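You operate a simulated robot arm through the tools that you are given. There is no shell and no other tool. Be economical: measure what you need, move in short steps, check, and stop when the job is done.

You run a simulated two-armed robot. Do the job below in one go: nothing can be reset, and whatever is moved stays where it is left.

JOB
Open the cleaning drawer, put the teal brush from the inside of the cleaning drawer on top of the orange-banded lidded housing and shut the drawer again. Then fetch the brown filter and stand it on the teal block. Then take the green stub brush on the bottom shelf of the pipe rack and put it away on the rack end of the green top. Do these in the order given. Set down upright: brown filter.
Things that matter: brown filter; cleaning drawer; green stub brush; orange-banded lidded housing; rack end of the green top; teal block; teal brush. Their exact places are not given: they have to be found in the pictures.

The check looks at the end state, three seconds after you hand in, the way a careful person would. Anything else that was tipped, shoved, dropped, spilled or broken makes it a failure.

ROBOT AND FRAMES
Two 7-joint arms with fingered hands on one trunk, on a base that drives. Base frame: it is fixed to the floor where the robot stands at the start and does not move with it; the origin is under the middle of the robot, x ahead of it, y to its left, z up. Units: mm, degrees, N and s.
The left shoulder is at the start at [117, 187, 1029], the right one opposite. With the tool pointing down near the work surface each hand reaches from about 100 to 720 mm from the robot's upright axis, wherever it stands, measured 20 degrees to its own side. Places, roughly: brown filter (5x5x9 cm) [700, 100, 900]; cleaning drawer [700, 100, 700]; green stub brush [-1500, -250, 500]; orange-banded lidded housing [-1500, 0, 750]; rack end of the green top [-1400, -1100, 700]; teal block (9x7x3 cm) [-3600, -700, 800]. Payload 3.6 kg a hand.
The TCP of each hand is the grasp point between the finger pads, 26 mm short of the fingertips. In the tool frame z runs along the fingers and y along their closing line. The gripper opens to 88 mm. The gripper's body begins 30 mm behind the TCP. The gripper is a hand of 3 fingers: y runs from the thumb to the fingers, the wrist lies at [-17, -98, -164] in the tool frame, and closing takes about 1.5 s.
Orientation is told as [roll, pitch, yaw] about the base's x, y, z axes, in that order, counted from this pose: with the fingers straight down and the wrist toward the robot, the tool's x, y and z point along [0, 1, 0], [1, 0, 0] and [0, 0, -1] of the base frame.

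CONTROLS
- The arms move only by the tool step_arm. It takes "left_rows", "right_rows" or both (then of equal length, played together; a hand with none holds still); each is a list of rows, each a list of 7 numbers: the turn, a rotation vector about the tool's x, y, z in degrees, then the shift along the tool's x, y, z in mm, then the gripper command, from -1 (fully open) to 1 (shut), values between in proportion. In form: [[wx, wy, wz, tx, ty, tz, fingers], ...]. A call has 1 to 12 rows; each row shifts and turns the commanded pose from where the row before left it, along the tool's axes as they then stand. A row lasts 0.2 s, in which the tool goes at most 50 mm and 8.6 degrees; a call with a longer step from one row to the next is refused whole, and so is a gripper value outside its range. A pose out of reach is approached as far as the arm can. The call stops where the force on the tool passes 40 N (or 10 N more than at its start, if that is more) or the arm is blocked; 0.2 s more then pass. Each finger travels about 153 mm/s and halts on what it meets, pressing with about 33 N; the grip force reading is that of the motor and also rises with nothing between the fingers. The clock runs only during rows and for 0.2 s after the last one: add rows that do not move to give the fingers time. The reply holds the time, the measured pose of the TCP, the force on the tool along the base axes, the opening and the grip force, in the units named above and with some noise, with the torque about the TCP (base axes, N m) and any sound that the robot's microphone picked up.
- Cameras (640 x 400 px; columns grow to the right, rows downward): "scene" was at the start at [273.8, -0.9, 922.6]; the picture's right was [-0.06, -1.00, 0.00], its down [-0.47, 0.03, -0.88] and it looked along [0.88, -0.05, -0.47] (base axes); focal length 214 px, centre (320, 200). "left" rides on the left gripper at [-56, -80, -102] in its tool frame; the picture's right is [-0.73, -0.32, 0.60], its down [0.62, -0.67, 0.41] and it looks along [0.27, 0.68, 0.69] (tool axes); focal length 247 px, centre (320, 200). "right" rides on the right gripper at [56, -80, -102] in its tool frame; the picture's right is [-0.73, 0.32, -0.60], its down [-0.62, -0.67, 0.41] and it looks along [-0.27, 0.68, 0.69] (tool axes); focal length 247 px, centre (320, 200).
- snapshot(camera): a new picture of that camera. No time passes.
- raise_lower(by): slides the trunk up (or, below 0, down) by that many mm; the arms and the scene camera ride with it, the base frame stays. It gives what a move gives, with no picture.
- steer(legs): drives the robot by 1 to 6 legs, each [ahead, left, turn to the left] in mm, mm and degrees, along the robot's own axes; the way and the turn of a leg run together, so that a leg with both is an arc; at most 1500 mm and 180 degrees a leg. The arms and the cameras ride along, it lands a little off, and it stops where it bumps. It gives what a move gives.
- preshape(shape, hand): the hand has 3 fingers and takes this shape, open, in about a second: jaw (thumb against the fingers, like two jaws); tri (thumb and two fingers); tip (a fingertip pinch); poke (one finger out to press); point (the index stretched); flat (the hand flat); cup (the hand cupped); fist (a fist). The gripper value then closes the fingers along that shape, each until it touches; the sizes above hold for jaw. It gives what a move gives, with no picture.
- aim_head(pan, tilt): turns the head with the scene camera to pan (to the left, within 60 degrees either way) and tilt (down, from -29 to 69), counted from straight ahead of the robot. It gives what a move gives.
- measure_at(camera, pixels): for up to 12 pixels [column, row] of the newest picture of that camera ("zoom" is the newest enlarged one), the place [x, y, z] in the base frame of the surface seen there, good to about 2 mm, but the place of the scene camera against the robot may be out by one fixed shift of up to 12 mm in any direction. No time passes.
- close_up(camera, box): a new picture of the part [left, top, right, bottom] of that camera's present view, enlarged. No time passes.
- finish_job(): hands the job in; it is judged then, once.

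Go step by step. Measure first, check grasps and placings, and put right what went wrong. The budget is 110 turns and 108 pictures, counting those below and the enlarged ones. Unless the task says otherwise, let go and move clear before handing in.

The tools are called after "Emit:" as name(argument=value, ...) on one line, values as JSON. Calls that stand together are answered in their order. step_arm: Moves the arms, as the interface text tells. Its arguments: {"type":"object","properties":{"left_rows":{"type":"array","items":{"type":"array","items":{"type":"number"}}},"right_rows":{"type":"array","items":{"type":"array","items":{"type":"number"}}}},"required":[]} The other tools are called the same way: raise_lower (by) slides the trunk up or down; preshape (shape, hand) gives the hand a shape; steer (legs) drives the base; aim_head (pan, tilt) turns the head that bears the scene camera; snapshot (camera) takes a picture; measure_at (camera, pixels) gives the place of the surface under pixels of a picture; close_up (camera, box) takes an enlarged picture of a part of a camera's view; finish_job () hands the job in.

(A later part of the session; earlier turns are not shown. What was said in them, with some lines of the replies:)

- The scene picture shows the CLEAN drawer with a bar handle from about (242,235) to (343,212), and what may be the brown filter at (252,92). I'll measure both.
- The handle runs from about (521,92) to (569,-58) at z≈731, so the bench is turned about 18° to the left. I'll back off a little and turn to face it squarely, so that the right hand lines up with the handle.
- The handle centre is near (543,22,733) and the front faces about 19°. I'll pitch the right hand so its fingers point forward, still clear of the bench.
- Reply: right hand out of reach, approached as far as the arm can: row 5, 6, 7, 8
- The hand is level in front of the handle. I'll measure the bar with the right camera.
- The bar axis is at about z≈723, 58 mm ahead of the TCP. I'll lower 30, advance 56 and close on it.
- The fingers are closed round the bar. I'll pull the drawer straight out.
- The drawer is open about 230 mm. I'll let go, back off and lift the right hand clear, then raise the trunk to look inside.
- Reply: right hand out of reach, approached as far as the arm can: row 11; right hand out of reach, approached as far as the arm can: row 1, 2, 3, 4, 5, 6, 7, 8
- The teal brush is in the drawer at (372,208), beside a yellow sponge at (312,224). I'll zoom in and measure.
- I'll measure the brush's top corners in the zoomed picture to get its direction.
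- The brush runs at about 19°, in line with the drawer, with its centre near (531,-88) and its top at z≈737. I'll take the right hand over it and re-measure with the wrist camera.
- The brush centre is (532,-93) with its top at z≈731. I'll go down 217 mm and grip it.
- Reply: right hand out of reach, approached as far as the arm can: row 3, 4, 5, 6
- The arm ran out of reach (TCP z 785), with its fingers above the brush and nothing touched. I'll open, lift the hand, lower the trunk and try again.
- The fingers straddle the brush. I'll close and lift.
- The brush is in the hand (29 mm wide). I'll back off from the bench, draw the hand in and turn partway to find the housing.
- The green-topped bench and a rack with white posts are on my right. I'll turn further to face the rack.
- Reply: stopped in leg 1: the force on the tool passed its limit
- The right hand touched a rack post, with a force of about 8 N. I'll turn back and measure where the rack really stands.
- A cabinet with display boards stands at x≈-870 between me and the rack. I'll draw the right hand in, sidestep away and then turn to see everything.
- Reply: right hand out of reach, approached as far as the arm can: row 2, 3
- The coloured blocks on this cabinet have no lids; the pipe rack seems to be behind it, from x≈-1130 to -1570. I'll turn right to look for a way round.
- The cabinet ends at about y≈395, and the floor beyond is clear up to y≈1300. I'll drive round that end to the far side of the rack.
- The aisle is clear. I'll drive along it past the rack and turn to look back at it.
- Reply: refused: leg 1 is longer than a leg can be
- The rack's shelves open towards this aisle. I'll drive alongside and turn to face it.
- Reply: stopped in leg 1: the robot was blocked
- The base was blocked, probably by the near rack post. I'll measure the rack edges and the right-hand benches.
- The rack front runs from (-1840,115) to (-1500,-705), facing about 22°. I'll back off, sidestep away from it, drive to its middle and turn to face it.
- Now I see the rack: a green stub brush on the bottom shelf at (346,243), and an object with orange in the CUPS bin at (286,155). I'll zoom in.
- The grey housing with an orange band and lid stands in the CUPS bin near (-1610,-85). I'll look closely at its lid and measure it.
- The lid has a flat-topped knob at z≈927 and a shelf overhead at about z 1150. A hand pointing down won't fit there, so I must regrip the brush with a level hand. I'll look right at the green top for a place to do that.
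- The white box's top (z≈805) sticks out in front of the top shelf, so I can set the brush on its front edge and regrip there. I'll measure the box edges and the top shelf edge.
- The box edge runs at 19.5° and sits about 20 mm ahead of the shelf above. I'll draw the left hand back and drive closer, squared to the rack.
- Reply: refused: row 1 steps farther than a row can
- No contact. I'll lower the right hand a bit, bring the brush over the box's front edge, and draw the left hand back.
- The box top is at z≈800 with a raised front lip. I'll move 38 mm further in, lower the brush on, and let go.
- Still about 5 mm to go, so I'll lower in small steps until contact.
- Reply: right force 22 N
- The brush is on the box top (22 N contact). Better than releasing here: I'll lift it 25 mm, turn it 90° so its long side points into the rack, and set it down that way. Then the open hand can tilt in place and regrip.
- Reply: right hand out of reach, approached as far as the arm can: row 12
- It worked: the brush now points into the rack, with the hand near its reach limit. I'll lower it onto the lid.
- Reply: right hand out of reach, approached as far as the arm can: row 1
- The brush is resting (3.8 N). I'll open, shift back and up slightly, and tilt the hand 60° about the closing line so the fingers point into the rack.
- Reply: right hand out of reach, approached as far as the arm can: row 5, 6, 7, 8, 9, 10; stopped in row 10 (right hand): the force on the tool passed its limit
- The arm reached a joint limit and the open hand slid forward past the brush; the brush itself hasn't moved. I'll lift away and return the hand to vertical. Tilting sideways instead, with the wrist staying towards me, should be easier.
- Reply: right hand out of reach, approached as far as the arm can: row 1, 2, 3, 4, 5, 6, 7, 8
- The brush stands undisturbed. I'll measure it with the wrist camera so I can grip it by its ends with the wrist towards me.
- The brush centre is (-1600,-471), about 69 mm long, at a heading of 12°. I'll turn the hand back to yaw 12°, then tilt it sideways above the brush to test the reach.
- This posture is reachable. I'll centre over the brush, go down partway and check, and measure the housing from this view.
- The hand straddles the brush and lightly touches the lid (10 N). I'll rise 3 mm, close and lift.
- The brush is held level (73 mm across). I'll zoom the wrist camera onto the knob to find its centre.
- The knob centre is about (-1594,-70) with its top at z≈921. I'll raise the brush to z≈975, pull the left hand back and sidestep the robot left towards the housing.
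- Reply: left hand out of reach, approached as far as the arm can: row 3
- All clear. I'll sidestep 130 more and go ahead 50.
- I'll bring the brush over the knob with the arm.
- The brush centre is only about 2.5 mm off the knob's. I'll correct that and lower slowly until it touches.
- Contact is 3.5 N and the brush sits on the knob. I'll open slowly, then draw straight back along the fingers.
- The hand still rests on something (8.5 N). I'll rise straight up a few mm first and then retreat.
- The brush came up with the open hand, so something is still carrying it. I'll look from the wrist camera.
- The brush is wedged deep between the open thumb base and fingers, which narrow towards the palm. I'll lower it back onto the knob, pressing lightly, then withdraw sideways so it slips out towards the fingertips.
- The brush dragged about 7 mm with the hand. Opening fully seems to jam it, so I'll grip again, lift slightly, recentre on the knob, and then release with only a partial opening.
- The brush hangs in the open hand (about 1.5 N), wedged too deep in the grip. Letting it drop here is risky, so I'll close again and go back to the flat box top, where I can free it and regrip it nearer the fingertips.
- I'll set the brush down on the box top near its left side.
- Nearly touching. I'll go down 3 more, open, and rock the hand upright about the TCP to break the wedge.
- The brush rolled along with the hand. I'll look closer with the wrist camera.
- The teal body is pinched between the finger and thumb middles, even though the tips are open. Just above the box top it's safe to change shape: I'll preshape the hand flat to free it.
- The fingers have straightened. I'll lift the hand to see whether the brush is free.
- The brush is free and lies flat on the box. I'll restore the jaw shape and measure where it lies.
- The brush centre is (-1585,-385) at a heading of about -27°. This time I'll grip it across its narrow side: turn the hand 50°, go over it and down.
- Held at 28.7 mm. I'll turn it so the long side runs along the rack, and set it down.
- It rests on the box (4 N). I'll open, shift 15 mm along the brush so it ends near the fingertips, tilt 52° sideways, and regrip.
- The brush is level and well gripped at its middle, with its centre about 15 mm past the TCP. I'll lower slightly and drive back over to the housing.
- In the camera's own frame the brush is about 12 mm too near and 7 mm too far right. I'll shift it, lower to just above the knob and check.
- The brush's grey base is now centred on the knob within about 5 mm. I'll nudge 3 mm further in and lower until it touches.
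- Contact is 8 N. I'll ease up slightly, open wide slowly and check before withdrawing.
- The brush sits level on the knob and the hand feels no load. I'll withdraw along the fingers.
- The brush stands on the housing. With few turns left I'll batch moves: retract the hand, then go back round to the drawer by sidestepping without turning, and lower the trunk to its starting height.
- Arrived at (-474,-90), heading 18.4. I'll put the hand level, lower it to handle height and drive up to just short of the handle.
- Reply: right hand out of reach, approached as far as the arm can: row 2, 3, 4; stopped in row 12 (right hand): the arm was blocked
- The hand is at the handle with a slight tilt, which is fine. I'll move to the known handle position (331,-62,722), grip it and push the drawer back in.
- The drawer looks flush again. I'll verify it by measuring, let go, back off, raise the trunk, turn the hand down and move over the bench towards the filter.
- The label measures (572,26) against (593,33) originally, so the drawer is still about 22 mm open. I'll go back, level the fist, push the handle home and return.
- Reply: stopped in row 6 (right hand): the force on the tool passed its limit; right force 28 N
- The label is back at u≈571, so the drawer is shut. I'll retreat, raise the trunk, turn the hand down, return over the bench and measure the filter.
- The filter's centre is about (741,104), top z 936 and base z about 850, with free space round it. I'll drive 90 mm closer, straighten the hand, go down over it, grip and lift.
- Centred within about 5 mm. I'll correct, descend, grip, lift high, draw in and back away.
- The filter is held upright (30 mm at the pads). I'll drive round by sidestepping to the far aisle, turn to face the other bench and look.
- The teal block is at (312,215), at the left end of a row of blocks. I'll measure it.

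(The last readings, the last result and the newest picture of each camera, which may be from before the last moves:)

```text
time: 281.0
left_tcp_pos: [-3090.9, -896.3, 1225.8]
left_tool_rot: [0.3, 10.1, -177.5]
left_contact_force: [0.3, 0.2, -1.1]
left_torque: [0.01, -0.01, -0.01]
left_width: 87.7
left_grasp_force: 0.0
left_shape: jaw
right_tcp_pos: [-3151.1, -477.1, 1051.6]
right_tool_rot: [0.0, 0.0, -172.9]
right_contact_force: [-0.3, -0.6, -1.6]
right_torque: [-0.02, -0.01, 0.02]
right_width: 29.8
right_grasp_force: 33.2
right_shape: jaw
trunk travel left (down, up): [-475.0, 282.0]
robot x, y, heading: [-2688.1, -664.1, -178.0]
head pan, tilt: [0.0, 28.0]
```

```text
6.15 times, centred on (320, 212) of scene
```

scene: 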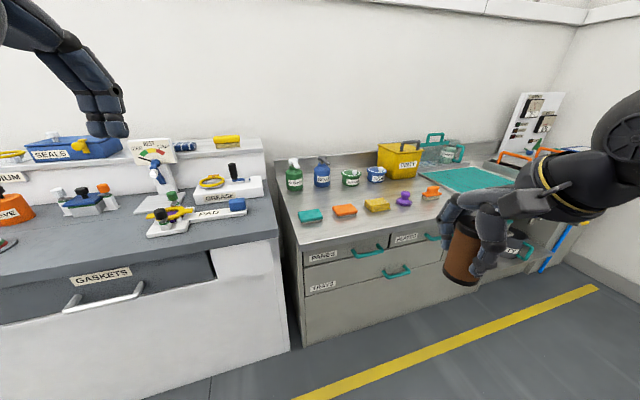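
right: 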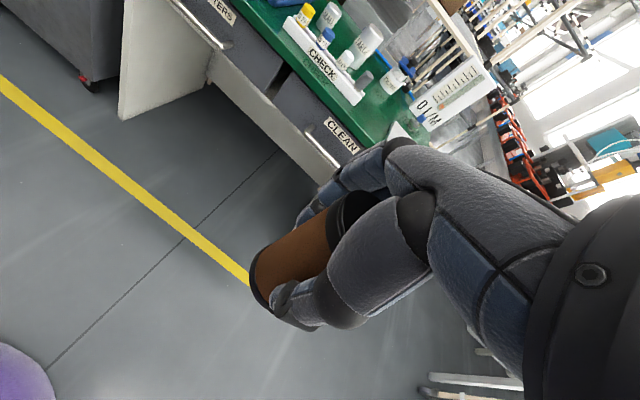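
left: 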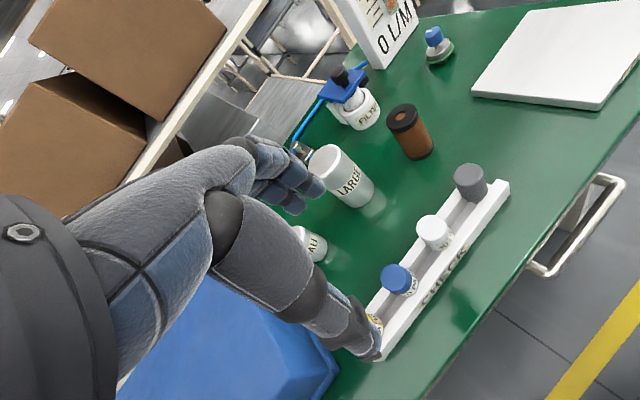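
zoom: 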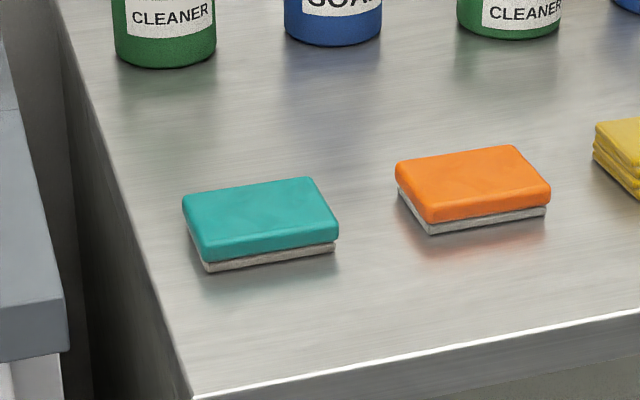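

Emit:
measure_at(camera="zoom", pixels=[[190, 205], [303, 182], [332, 230], [208, 250], [262, 217], [225, 190], [320, 208], [198, 228], [270, 240]])

Emit:
steer(legs=[[335, 222, 0]])

Emit:
raise_lower(by=-100)

Emit:
snapshot(camera="right")

```text
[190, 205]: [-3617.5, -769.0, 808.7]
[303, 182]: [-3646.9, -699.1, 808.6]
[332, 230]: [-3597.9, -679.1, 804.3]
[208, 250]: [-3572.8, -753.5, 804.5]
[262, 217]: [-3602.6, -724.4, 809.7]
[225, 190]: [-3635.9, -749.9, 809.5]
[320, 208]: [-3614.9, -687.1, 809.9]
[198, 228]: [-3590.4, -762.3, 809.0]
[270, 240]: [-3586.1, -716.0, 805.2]
```

```text
time: 283.6
left_tcp_pos: [-3419.9, -1138.1, 1225.1]
left_tool_rot: [0.2, 10.1, -177.2]
left_contact_force: [-0.2, 0.6, -0.4]
left_torque: [-0.05, -0.01, 0.03]
left_width: 87.6
left_grasp_force: 0.1
left_shape: jaw
right_tcp_pos: [-3481.3, -719.3, 1049.9]
right_tool_rot: [0.0, 0.0, -172.6]
right_contact_force: [-0.7, 0.5, -0.1]
right_torque: [0.01, -0.01, 0.02]
right_width: 29.8
right_grasp_force: 32.6
right_shape: jaw
trunk travel left (down, up): [-475.0, 282.0]
robot x, y, heading: [-3012.0, -900.3, -178.0]
head pan, tilt: [0.0, 28.0]
```

```text
time: 284.9
left_tcp_pos: [-3419.7, -1138.7, 1125.7]
left_tool_rot: [0.2, 9.9, -177.2]
left_contact_force: [0.3, 0.2, 0.5]
left_torque: [-0.01, -0.01, -0.01]
left_width: 87.8
left_grasp_force: 0.1
left_shape: jaw
right_tcp_pos: [-3482.0, -717.9, 951.4]
right_tool_rot: [0.0, -0.3, -172.6]
right_contact_force: [-0.9, 0.0, -0.8]
right_torque: [-0.04, 0.0, -0.01]
right_width: 29.5
right_grasp_force: 32.9
right_shape: jaw
trunk travel left (down, up): [-375.0, 382.0]
robot x, y, heading: [-3014.0, -898.5, -177.9]
head pan, tilt: [0.0, 28.0]
```

```text
14 pictures are left
```

right: 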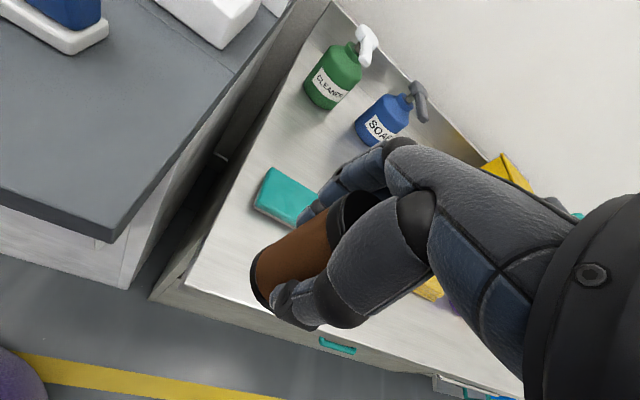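

The block centre is about (-3607,-721) and its top is near z 805. I'll confirm with the wrist camera and move the filter over it, still about 15 mm above.

Emit:
measure_at(camera="right", pixels=[[272, 172], [258, 205], [285, 190], [310, 185], [240, 215], [290, 212]])

Emit:
step_arm(right_rows=[[0, 0, 0, -4.5, 41.3, 0, 1], [0, 0, 0, -4.5, 41.3, 0, 1], [0, 0, 0, -4.4, 41.2, 0, 1], [0, 0, 0, 0, 0, 35, 1], [0, 0, 0, 0, 0, 30, 1], [0, 0, 0, 0, 0, 14, 1], [0, 0, 0, 0, 0, 0, 1]])

Emit:
snapshot(camera="right")

```text
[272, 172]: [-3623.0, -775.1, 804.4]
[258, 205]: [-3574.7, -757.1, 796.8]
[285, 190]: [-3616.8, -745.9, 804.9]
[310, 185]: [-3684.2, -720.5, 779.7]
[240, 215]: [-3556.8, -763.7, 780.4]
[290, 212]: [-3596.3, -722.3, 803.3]
```

```text
time: 286.5
left_tcp_pos: [-3418.9, -1137.6, 1124.4]
left_tool_rot: [0.2, 10.0, -177.2]
left_contact_force: [0.6, 0.1, 0.0]
left_torque: [-0.03, -0.01, -0.01]
left_width: 87.8
left_grasp_force: 0.0
left_shape: jaw
right_tcp_pos: [-3607.0, -720.9, 872.6]
right_tool_rot: [0.1, -0.1, -172.6]
right_contact_force: [-0.3, 0.2, 0.1]
right_torque: [0.02, -0.01, 0.0]
right_width: 29.9
right_grasp_force: 33.0
right_shape: jaw
trunk travel left (down, up): [-375.0, 382.0]
robot x, y, heading: [-3013.5, -900.8, -177.7]
head pan, tilt: [0.0, 28.0]
```

```text
13 pictures are left
```

right: 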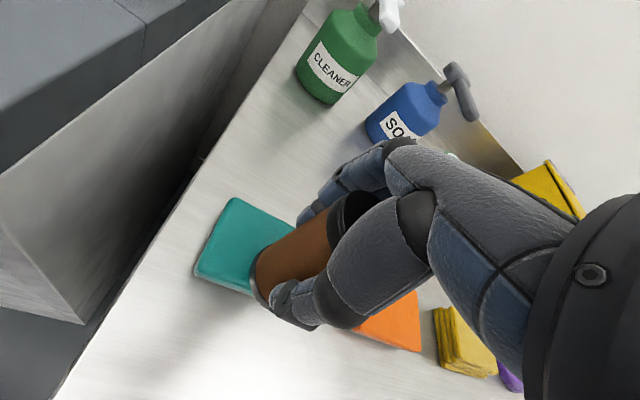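

The wrist camera puts the block centre at about (-3612,-729), so I'll shift by (-5,-8) and lower towards contact.

Emit:
step_arm(right_rows=[[0, 0, 0, 7.2, 6.5, 0, 1], [0, 0, 0, 0, 0, 11, 1], [0, 0, 0, 0, 0, 2.5, 1], [0, 0, 0, 0, 0, 2, 1], [0, 0, 0, 0, 0, 1.5, 1], [0, 0, 0, 0, 0, 0, 1]])

Emit:
close_up(camera="right", box=[180, 180, 380, 340])

```text
time: 287.9
left_tcp_pos: [-3417.9, -1138.4, 1125.2]
left_tool_rot: [0.2, 9.9, -177.2]
left_contact_force: [1.4, 0.7, 0.3]
left_torque: [0.0, 0.01, 0.01]
left_width: 87.7
left_grasp_force: 0.1
left_shape: jaw
right_tcp_pos: [-3611.9, -728.7, 857.5]
right_tool_rot: [0.0, -0.5, -172.6]
right_contact_force: [0.7, 0.4, 8.4]
right_torque: [0.03, 0.13, -0.02]
right_width: 30.0
right_grasp_force: 32.9
right_shape: jaw
trunk travel left (down, up): [-375.0, 382.0]
robot x, y, heading: [-3012.7, -902.4, -177.6]
head pan, tilt: [0.0, 28.0]
```

```text
2.50 times, centred on (280, 260) of right
```

zoom: 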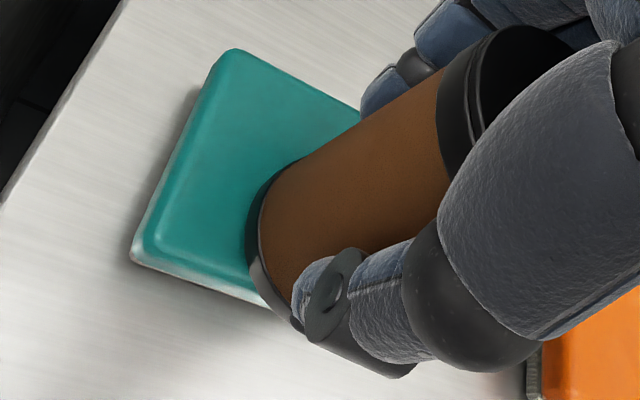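

Contact at 8 N on the block. I'll release gently, rise, check with a picture, then back off and turn to face the rack.

Emit:
step_arm(right_rows=[[0, 0, 0, 0, 0, -0.5, 0.4], [0, 0, 0, 0, 0, 0, 0.2], [0, 0, 0, 0, 0, 0, 0], [0, 0, 0, 0, 0, 0, -0.5], [0, 0, 0, 0, 0, 0, -1], [0, 0, 0, 0, 0, 0, -1], [0, 0, 0, 0, 0, -10, -1], [0, 0, 0, 0, 0, -30, -1], [0, 0, 0, 0, 0, -45, -1], [0, 0, 0, 0, 0, -45, -1], [0, 0, 0, 0, -40, 0, -1], [0, 0, 0, 0, -45, 0, -1]], left_rows=[[0, 0, 0, 0, 0, 0, -1], [0, 0, 0, 0, 0, 0, -1], [0, 0, 0, 0, 0, 0, -1], [0, 0, 0, 0, 0, 0, -1], [0, 0, 0, 0, 0, 0, -1], [0, 0, 0, 0, 0, 0, -1], [0, 0, 0, 0, 0, -30, -1], [0, 0, 0, 0, 0, -40, -1], [0, 0, 0, 0, 0, -40, -1], [0, 0, 0, 0, 0, -40, -1], [0, 0, 0, 0, 0, -40, -1], [0, 0, 0, 0, 0, 0, -1]])

Emit:
snapshot(camera="right")

Emit:
steer(legs=[[-420, 0, 0], [0, 0, -161]])

Emit:
snapshot(camera="scene")

```text
time: 290.5
left_tcp_pos: [-3451.4, -1139.9, 1311.7]
left_tool_rot: [0.1, 10.2, -177.1]
left_contact_force: [0.0, 0.0, -0.5]
left_torque: [-0.01, 0.0, -0.02]
left_width: 87.8
left_grasp_force: 0.2
left_shape: jaw
right_tcp_pos: [-3527.5, -716.8, 983.7]
right_tool_rot: [0.1, -0.1, -172.5]
right_contact_force: [1.7, 0.0, -0.4]
right_torque: [0.03, 0.02, 0.0]
right_width: 87.6
right_grasp_force: 0.0
right_shape: jaw
trunk travel left (down, up): [-375.0, 382.0]
robot x, y, heading: [-3012.4, -895.9, -177.8]
head pan, tilt: [0.0, 28.0]
```

```text
11 pictures are left
```

right: 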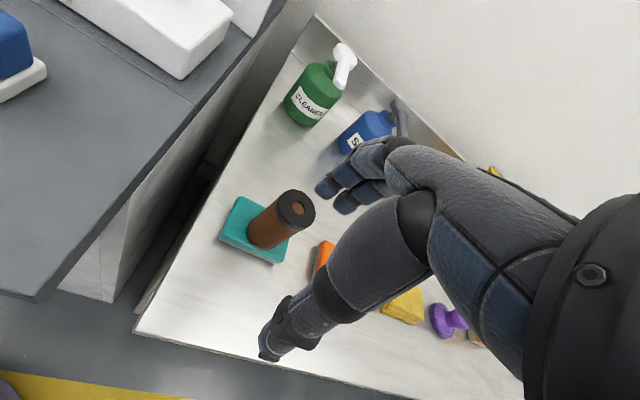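

```text
time: 299.8
left_tcp_pos: [-2237.5, -535.1, 1311.2]
left_tool_rot: [0.2, 10.0, 18.3]
left_contact_force: [-0.3, -0.3, 0.0]
left_torque: [-0.01, 0.02, 0.02]
left_width: 87.7
left_grasp_force: 0.0
left_shape: jaw
right_tcp_pos: [-2050.3, -923.2, 984.8]
right_tool_rot: [0.0, -0.1, 23.0]
right_contact_force: [-0.9, -0.6, 0.7]
right_torque: [0.0, -0.01, 0.0]
right_width: 87.9
right_grasp_force: 0.1
right_shape: jaw
trunk travel left (down, up): [-375.0, 382.0]
robot x, y, heading: [-2597.4, -884.9, 17.9]
head pan, tilt: [0.0, 28.0]
```

```text
10 pictures are left
```

scene: 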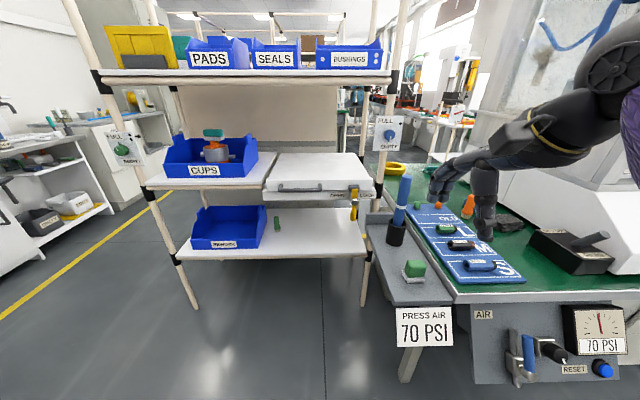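

The filter stands well on its block and the brush is still on the housing. Next the stub brush: measure it, sidestep left, lower the trunk fully, tilt the hand sideways and approach the bottom shelf.

Emit:
measure_at(camera="scene", pixels=[[277, 219], [277, 223], [277, 227], [277, 230], [285, 232], [258, 245]])

Emit:
steer(legs=[[0, 271, 0]])

Emit:
raise_lower(by=-375)

Emit:
step_arm(right_rows=[[0, 8.6, 0, 0, 0, 0, -1], [0, 8.6, 0, 0, 0, 0, -1], [0, 8.6, 0, 0, 0, 0, -1], [0, 8.6, 0, 0, 0, 0, -1], [0, 8.6, 0, 0, 0, 0, -1], [0, 8.6, 0, 0, 0, 0, -1], [0, 0, 0, -26.6, 0, 20.8, -1], [0, 0, 0, -26.6, 0, 20.8, -1], [0, 0, 0, -26.6, 0, 20.8, -1], [0, 0, 0, -26.6, 0, 20.8, -1], [0, 0, 0, 0, 0, 0, -1]], left_rows=[[0, 0, 0, 0, -30, -10, -1], [0, 0, 0, 0, -30, -10, -1], [0, 0, 0, 0, -20, -10, -1], [0, 0, 0, 0, 0, 0, -1], [0, 0, 0, 0, 0, 0, -1], [0, 0, 0, 0, 0, 0, -1], [0, 0, 0, 0, 0, 0, -1], [0, 0, 0, 0, 0, 0, -1], [0, 0, 0, 0, 0, 0, -1], [0, 0, 0, 0, 0, 0, -1], [0, 0, 0, 0, 0, 0, -1]])

Emit:
steer(legs=[[480, 38, 0]])

Emit:
snapshot(camera="right")

```text
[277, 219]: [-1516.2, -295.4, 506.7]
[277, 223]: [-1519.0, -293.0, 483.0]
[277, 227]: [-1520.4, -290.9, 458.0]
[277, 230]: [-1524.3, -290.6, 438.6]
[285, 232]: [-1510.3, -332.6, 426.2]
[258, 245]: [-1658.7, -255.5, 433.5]
```

```text
time: 301.7
left_tcp_pos: [-2321.3, -270.0, 1312.0]
left_tool_rot: [0.1, 10.0, 18.5]
left_contact_force: [0.3, -0.2, -0.1]
left_torque: [-0.05, -0.02, -0.01]
left_width: 87.6
left_grasp_force: 0.0
left_shape: jaw
right_tcp_pos: [-2135.6, -657.5, 983.8]
right_tool_rot: [-0.1, -0.1, 23.0]
right_contact_force: [-0.5, 0.2, 0.8]
right_torque: [-0.01, 0.0, 0.02]
right_width: 87.9
right_grasp_force: 0.0
right_shape: jaw
trunk travel left (down, up): [-375.0, 382.0]
robot x, y, heading: [-2683.5, -620.4, 17.8]
head pan, tilt: [0.0, 28.0]
```

```text
time: 305.4
left_tcp_pos: [-2323.2, -271.3, 936.5]
left_tool_rot: [0.2, 10.0, 18.3]
left_contact_force: [-0.1, -1.1, 1.0]
left_torque: [0.01, 0.0, 0.0]
left_width: 87.8
left_grasp_force: 0.0
left_shape: jaw
right_tcp_pos: [-2131.6, -657.4, 592.3]
right_tool_rot: [0.4, 3.0, 23.0]
right_contact_force: [0.7, 0.5, -0.2]
right_torque: [0.03, -0.01, 0.04]
right_width: 87.8
right_grasp_force: 0.0
right_shape: jaw
trunk travel left (down, up): [0.0, 757.0]
robot x, y, heading: [-2679.0, -618.8, 17.9]
head pan, tilt: [0.0, 28.0]
```

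```text
time: 307.8
left_tcp_pos: [-2389.4, -293.7, 981.0]
left_tool_rot: [0.2, 10.0, 18.5]
left_contact_force: [-0.5, 0.0, 0.7]
left_torque: [0.01, 0.04, 0.03]
left_width: 87.7
left_grasp_force: 0.1
left_shape: jaw
right_tcp_pos: [-2136.6, -657.0, 455.4]
right_tool_rot: [51.9, 2.9, 22.9]
right_contact_force: [-0.4, 0.0, -0.4]
right_torque: [0.03, 0.0, 0.01]
right_width: 87.8
right_grasp_force: 0.0
right_shape: jaw
trunk travel left (down, up): [0.0, 757.0]
robot x, y, heading: [-2680.1, -620.6, 17.6]
head pan, tilt: [0.0, 28.0]
```

```text
time: 310.6
left_tcp_pos: [-1945.3, -100.4, 980.6]
left_tool_rot: [0.3, 10.0, 19.2]
left_contact_force: [-0.2, 0.0, -0.3]
left_torque: [0.0, -0.01, -0.01]
left_width: 87.6
left_grasp_force: 0.0
left_shape: jaw
right_tcp_pos: [-1685.6, -458.5, 454.8]
right_tool_rot: [51.9, 3.0, 24.0]
right_contact_force: [0.2, -0.1, 0.5]
right_torque: [0.02, 0.03, 0.01]
right_width: 88.0
right_grasp_force: 0.0
right_shape: jaw
trunk travel left (down, up): [0.0, 757.0]
robot x, y, heading: [-2229.1, -433.5, 18.8]
head pan, tilt: [0.0, 28.0]
```

```text
9 pictures are left
```

right: 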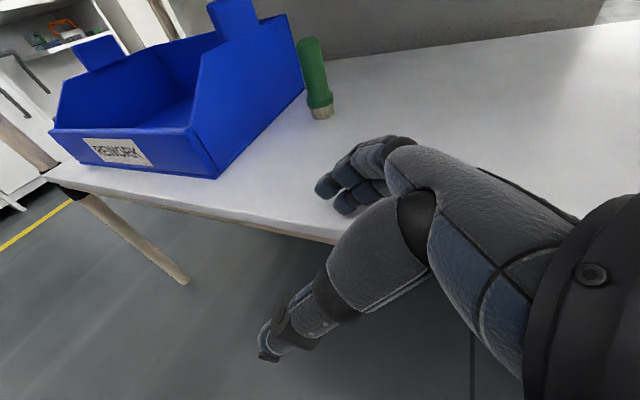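

The stub brush stands at (315,80) in the wrist view, beside the REWORK bin. I'll measure it, drive 97 mm closer and reach in to its right.

Emit:
measure_at(camera="right", pixels=[[312, 60], [315, 80], [320, 108], [302, 65], [323, 65], [318, 112], [308, 42], [300, 92]])

Emit:
steer(legs=[[97, 0, 0]])

Emit:
step_arm(right_rows=[[0, 0, 0, 8, 30, -6.2, -1], [0, 0, 0, 0, 35, 0, -1], [0, 0, 0, 0, 35, 0, -1], [0, 0, 0, 0, 20, 0, -1], [0, 0, 0, 0, 0, 0, -1]])

Emit:
snapshot(camera="right")

```text
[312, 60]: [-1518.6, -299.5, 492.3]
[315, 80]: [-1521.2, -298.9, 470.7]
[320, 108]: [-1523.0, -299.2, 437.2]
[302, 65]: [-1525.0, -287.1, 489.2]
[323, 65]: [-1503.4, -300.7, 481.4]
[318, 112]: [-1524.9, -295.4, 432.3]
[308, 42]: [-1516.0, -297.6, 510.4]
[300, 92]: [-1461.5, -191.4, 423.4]
```

```text
time: 311.8
left_tcp_pos: [-1851.4, -68.2, 980.6]
left_tool_rot: [0.2, 10.1, 19.2]
left_contact_force: [-0.1, -0.1, -0.1]
left_torque: [0.01, 0.0, 0.0]
left_width: 87.8
left_grasp_force: 0.1
left_shape: jaw
right_tcp_pos: [-1592.9, -426.7, 454.7]
right_tool_rot: [51.9, 3.0, 23.9]
right_contact_force: [-0.7, -0.2, 0.1]
right_torque: [-0.03, 0.0, 0.04]
right_width: 87.7
right_grasp_force: 0.1
right_shape: jaw
trunk travel left (down, up): [0.0, 757.0]
robot x, y, heading: [-2134.3, -398.9, 18.8]
head pan, tilt: [0.0, 28.0]
```

```text
time: 313.0
left_tcp_pos: [-1851.5, -67.5, 980.5]
left_tool_rot: [0.2, 10.1, 19.3]
left_contact_force: [-0.2, 0.2, -0.9]
left_torque: [0.01, -0.01, 0.02]
left_width: 87.7
left_grasp_force: 0.1
left_shape: jaw
right_tcp_pos: [-1481.7, -379.3, 457.0]
right_tool_rot: [51.9, 3.0, 24.0]
right_contact_force: [0.0, 0.4, -0.4]
right_torque: [0.01, -0.01, -0.03]
right_width: 87.8
right_grasp_force: 0.1
right_shape: jaw
trunk travel left (down, up): [0.0, 757.0]
robot x, y, heading: [-2134.5, -400.3, 18.6]
head pan, tilt: [0.0, 28.0]
```

```text
8 pictures are left
```

right: 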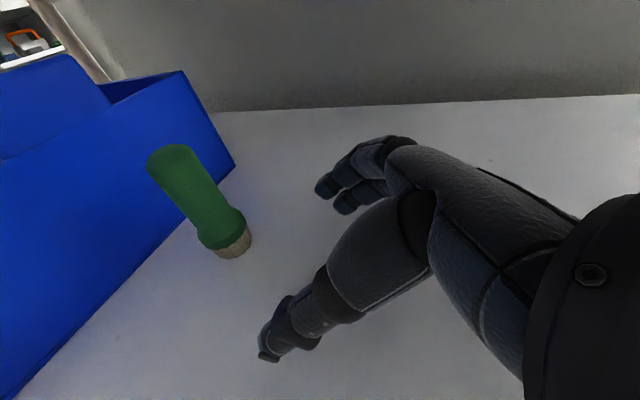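

The stub's centre is about (-1513,-292), and the bin wall is well clear. I'll move left onto it, grip, lift and pull straight out, and measure the green top from the last scene picture.

Emit:
step_arm(right_rows=[[0, 0, 0, 18.3, 2.3, 23.3, -1], [0, 0, 0, 18.3, 2.3, 23.3, -1], [0, 0, 0, 18.3, 2.3, 23.3, -1], [0, 0, 0, 0, 0, 0, -1], [0, 0, 0, 0, 0, 0, 0], [0, 0, 0, 0, 0, 0, 1], [0, 0, 0, 0, 0, 0, 1], [0, 0, 0, 0, 0, 0, 1], [0, 0, 0, 0, 0, 0, 1], [0, 0, 0, 0, 0, 0, 1], [0, 0, 0, 16, 0, -12.5, 1], [0, 0, 0, 16, 0, -12.5, 1]])

Emit:
step_arm(right_rows=[[0, 0, 0, -8, -20, -10, 1], [0, 0, 0, -8, -40, -10, 1], [0, 0, 0, -8, -40, -10, 1], [0, 0, 0, 0, -45, 0, 1], [0, 0, 0, 0, -45, 0, 1], [0, 0, 0, 0, 0, 0, 1]])

Emit:
measure_at(camera="scene", pixels=[[535, 285], [565, 287], [535, 262], [545, 245], [508, 222], [428, 197], [424, 182], [456, 288], [610, 285], [512, 277], [405, 200], [450, 178]])

Emit:
snapshot(camera="right")

```text
time: 315.6
left_tcp_pos: [-1851.5, -67.5, 981.2]
left_tool_rot: [0.2, 10.0, 19.3]
left_contact_force: [-1.1, -0.4, -1.2]
left_torque: [-0.01, 0.0, -0.01]
left_width: 87.9
left_grasp_force: 0.0
left_shape: jaw
right_tcp_pos: [-1509.6, -294.7, 497.5]
right_tool_rot: [51.8, 3.0, 23.8]
right_contact_force: [-0.6, -0.4, -0.8]
right_torque: [0.02, 0.04, 0.04]
right_width: 22.8
right_grasp_force: 32.4
right_shape: jaw
trunk travel left (down, up): [0.0, 757.0]
robot x, y, heading: [-2136.2, -396.7, 18.6]
head pan, tilt: [0.0, 28.0]
```

```text
time: 317.0
left_tcp_pos: [-1851.7, -69.1, 980.2]
left_tool_rot: [0.2, 10.0, 19.2]
left_contact_force: [0.1, -1.0, 1.2]
left_torque: [-0.01, 0.03, 0.0]
left_width: 87.9
left_grasp_force: 0.0
left_shape: jaw
right_tcp_pos: [-1667.7, -403.8, 507.5]
right_tool_rot: [51.9, 2.8, 23.8]
right_contact_force: [0.1, -0.1, -0.3]
right_torque: [0.0, -0.01, -0.03]
right_width: 22.9
right_grasp_force: 33.4
right_shape: jaw
trunk travel left (down, up): [0.0, 757.0]
robot x, y, heading: [-2138.0, -399.7, 18.6]
head pan, tilt: [0.0, 28.0]
```

```text
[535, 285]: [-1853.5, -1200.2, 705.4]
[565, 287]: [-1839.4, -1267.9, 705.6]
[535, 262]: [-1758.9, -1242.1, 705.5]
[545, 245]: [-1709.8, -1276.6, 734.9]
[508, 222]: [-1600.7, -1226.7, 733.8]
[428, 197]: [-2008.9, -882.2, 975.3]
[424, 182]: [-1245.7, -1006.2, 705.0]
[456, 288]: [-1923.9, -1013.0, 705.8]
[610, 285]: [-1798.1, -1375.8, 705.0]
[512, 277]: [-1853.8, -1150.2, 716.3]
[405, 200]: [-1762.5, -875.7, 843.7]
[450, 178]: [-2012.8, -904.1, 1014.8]
```

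```text
7 pictures are left
```

right: 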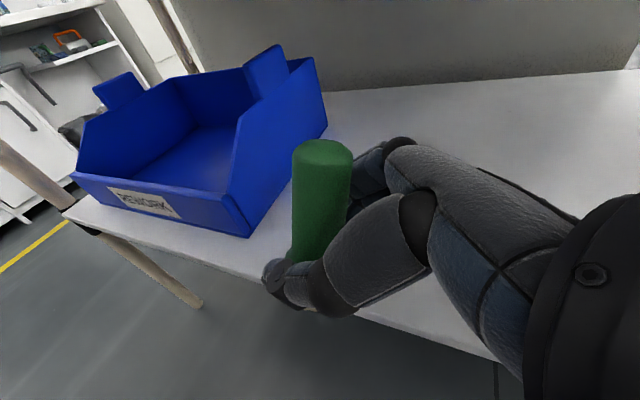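

The stub brush is held upright (23 mm). The green top (z≈700) has a free spot between the blue mat and the black box, near (-1780,-1177). I'll back out, raise the trunk, sidestep in front of it and look.

Emit:
steer(legs=[[-500, 0, 0]])

Emit:
raise_lower(by=300)

Emit:
steer(legs=[[-32, -697, 0]])

Emit:
aim_head(pan=-15, tilt=35)

Emit:
snapshot(camera="scene")

Emit:
snapshot(camera="right")

```text
time: 319.9
left_tcp_pos: [-2322.6, -230.3, 981.0]
left_tool_rot: [0.3, 10.1, 18.4]
left_contact_force: [0.0, -0.2, 0.4]
left_torque: [-0.02, -0.02, -0.01]
left_width: 87.9
left_grasp_force: 0.0
left_shape: jaw
right_tcp_pos: [-2141.5, -566.4, 506.9]
right_tool_rot: [51.9, 2.9, 23.1]
right_contact_force: [-0.4, -0.1, -0.2]
right_torque: [0.01, 0.02, 0.01]
right_width: 22.9
right_grasp_force: 32.7
right_shape: jaw
trunk travel left (down, up): [0.0, 757.0]
robot x, y, heading: [-2615.1, -557.5, 17.9]
head pan, tilt: [0.0, 28.0]
```

```text
time: 322.9
left_tcp_pos: [-2321.8, -229.2, 1279.9]
left_tool_rot: [0.2, 10.0, 18.4]
left_contact_force: [-0.2, 0.1, 0.1]
left_torque: [-0.03, -0.01, 0.0]
left_width: 87.8
left_grasp_force: 0.0
left_shape: jaw
right_tcp_pos: [-2143.0, -566.5, 807.3]
right_tool_rot: [51.9, 3.0, 23.1]
right_contact_force: [-0.6, 1.4, -0.4]
right_torque: [0.0, -0.03, 0.03]
right_width: 23.0
right_grasp_force: 32.8
right_shape: jaw
trunk travel left (down, up): [-300.0, 457.0]
robot x, y, heading: [-2615.7, -554.8, 17.8]
head pan, tilt: [0.0, 28.0]
```

```text
time: 326.8
left_tcp_pos: [-2137.2, -913.8, 1280.7]
left_tool_rot: [0.2, 10.0, 18.0]
left_contact_force: [0.1, 0.2, 0.8]
left_torque: [-0.01, 0.0, -0.01]
left_width: 87.6
left_grasp_force: 0.1
left_shape: jaw
right_tcp_pos: [-1959.8, -1250.8, 806.0]
right_tool_rot: [51.9, 2.9, 22.5]
right_contact_force: [-0.4, 0.4, -0.8]
right_torque: [-0.02, 0.0, -0.01]
right_width: 22.6
right_grasp_force: 33.0
right_shape: jaw
trunk travel left (down, up): [-300.0, 457.0]
robot x, y, heading: [-2425.6, -1236.1, 17.4]
head pan, tilt: [0.0, 28.0]
```

```text
time: 327.6
left_tcp_pos: [-2135.1, -912.1, 1280.4]
left_tool_rot: [0.1, 10.0, 18.0]
left_contact_force: [0.3, -0.2, -0.2]
left_torque: [-0.01, 0.01, -0.01]
left_width: 87.9
left_grasp_force: 0.0
left_shape: jaw
right_tcp_pos: [-1958.6, -1250.3, 806.3]
right_tool_rot: [51.9, 3.0, 22.6]
right_contact_force: [0.9, 0.7, 0.2]
right_torque: [0.03, 0.01, 0.0]
right_width: 22.8
right_grasp_force: 32.4
right_shape: jaw
trunk travel left (down, up): [-300.0, 457.0]
robot x, y, heading: [-2429.2, -1237.7, 17.5]
head pan, tilt: [-15.0, 35.0]
```

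```text
6 pictures are left
```

scene: 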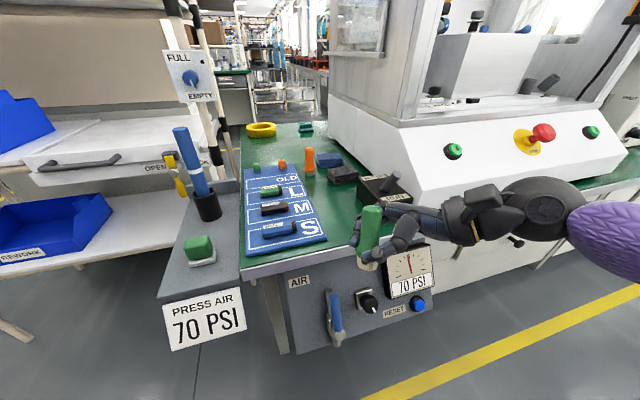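

```text
5 pictures are left
```

right: 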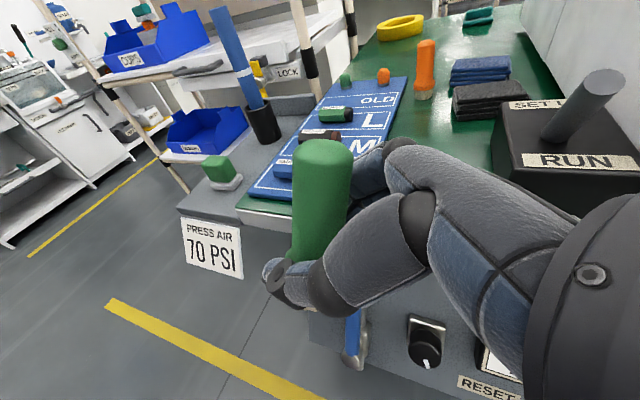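

The free green patch is between the mat's right edge and the black box, around (335,210). I'll measure it.

Emit:
measure_at(camera="scene", pixels=[[335, 215], [328, 195], [340, 235], [326, 238], [316, 210], [305, 185], [342, 178], [360, 190], [375, 178], [358, 200], [309, 165], [335, 250]])

```text
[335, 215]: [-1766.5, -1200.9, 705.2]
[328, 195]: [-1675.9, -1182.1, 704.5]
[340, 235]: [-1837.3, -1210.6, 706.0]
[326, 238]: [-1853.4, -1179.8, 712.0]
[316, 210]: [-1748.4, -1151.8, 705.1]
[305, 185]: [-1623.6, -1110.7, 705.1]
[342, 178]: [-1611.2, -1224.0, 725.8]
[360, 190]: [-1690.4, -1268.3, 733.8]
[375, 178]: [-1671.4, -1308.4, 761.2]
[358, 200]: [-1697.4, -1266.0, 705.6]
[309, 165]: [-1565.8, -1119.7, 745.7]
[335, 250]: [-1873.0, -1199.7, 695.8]
```

I'll move the stub over the free patch and lower it until it just touches.

Emit:
step_arm(right_rows=[[0, 0, 0, -2.2, 46, -2.9, 1], [0, 0, 0, -2.2, 46, -2.9, 1], [0, 0, 0, -2.2, 46, -2.8, 1], [0, 0, 0, -2.3, 46, -2.8, 1], [0, 0, 0, -19.7, 0, 15.4, 1], [0, 0, 0, -15.7, 0, 12.3, 1], [0, 0, 0, -11, 0, 8.6, 1], [0, 0, 0, -4, 0, 3.1, 1], [0, 0, 0, -2.4, 0, 1.9, 1], [0, 0, 0, -1.6, 0, 1.2, 1], [0, 0, 0, 0, 0, 0, 1]])

Emit:
close_up(camera="scene", box=[240, 140, 440, 290])

```text
time: 330.0
left_tcp_pos: [-2138.1, -911.7, 1281.4]
left_tool_rot: [0.1, 10.0, 18.0]
left_contact_force: [0.3, 0.6, 0.3]
left_torque: [0.0, -0.03, 0.01]
left_width: 87.7
left_grasp_force: 0.0
left_shape: jaw
right_tcp_pos: [-1787.0, -1193.4, 733.8]
right_tool_rot: [52.1, 2.5, 22.6]
right_contact_force: [1.9, 6.6, 19.4]
right_torque: [0.27, 0.08, -0.05]
right_width: 21.4
right_grasp_force: 33.1
right_shape: jaw
trunk travel left (down, up): [-300.0, 457.0]
robot x, y, heading: [-2429.9, -1232.6, 17.7]
head pan, tilt: [-15.0, 35.0]
```

```text
2.67 times, centred on (340, 215) of scene
5 turns are left
```

zoom: 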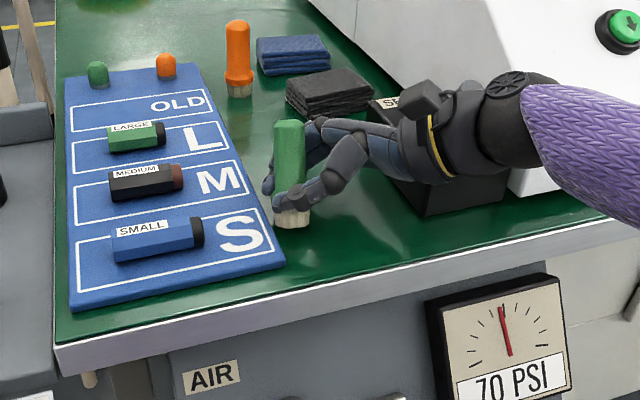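

Contact at 19 N, and the stub stands on the green top. I'll ease up, open slowly and withdraw.

Emit:
step_arm(right_rows=[[0, 0, 0, 1.2, 0, -0.9, 1], [0, 0, 0, 0.6, 0, -0.4, 0.55], [0, 0, 0, 0, 0, 0, 0.45], [0, 0, 0, 0, 0, 0, 0.3], [0, 0, 0, 0, 0, 0, 0], [0, 0, 0, 0, 0, 0, -0.5], [0, 0, 0, 0, 0, 0, -0.8], [0, 0, 0, 0, 0, -10, -0.8], [0, 0, 0, 0, 0, -25, -0.8], [0, 0, 0, 5, 0, -30, -0.8], [0, 0, 0, 25, -10, -20, -0.8], [0, 0, 0, 30, -20, -20, -0.8]])

Emit:
close_up(camera="scene", box=[240, 140, 440, 290])

```text
time: 332.6
left_tcp_pos: [-2135.9, -912.7, 1281.9]
left_tool_rot: [0.2, 10.0, 18.0]
left_contact_force: [0.3, -0.2, 0.3]
left_torque: [-0.01, -0.01, -0.02]
left_width: 88.0
left_grasp_force: 0.1
left_shape: jaw
right_tcp_pos: [-1791.8, -1247.9, 840.7]
right_tool_rot: [51.8, 2.9, 22.6]
right_contact_force: [-0.5, -0.1, 0.4]
right_torque: [0.01, -0.03, 0.03]
right_width: 78.9
right_grasp_force: 0.0
right_shape: jaw
trunk travel left (down, up): [-300.0, 457.0]
robot x, y, heading: [-2430.5, -1234.4, 17.6]
head pan, tilt: [-15.0, 35.0]
```

```text
2.67 times, centred on (340, 215) of scene
4 turns are left
```

zoom: 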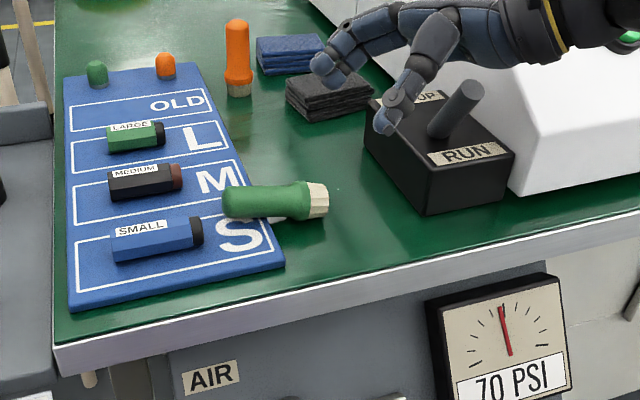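

The stub brush tipped onto its side as I let go. It lies at rest on the green top, partly on the mat's edge, and nothing else has moved. With so few turns left I'll only bring the hand clear and check that the stub stays put.

Emit:
step_arm(right_rows=[[0, 0, 0, 25, -20, -20, -0.8], [0, 0, 0, 10, -40, -8, -0.8], [0, 0, 0, 0, -45, 0, -0.8], [0, 0, 0, 0, -45, 0, -0.8], [0, 0, 0, 0, 0, 0, -0.8]])

Emit:
close_up(camera="scene", box=[240, 140, 440, 290])

```text
time: 333.8
left_tcp_pos: [-2135.6, -911.5, 1279.6]
left_tool_rot: [0.2, 10.1, 18.0]
left_contact_force: [-0.6, 0.2, -0.8]
left_torque: [0.01, 0.0, 0.0]
left_width: 87.8
left_grasp_force: 0.0
left_shape: jaw
right_tcp_pos: [-1926.9, -1308.0, 897.5]
right_tool_rot: [51.9, 3.0, 22.7]
right_contact_force: [-0.3, 0.1, -0.6]
right_torque: [-0.01, 0.03, -0.04]
right_width: 79.1
right_grasp_force: 0.0
right_shape: jaw
trunk travel left (down, up): [-300.0, 457.0]
robot x, y, heading: [-2428.6, -1237.1, 17.5]
head pan, tilt: [-15.0, 35.0]
```

```text
2.67 times, centred on (340, 215) of scene
3 turns are left
```

zoom: 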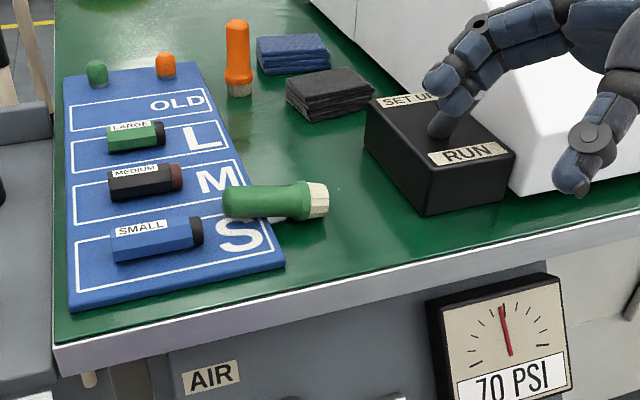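

The stub brush hasn't moved, nothing else is disturbed, and both hands are clear. I'm handing in.

Emit:
finish_job()

```text
The job is handed in.
```

I did all three parts in the order given, but the last placing is imperfect: the green stub brush tipped over as I let go. It now lies on its side on the green top, partly on the edge of the blue mat. I had only a few turns left, so I did not try to stand it up.

- **Teal brush and drawer:** the brush sits on the knob of the orange-banded housing's lid, and the cleaning drawer is shut. I last saw the brush there after the filter was placed.
- **Brown filter:** it stands upright on the teal block.
- **Green stub brush:** I put it towards the aisle side of the green top, taking that whole strip as the rack end. It is about 400 mm from the rough place you gave.

Early on, the right hand lightly touched the display board on the cabinet in front of the pipe rack (about 8 N). Later, the robot was briefly blocked beside the rack. I saw nothing moved by either.
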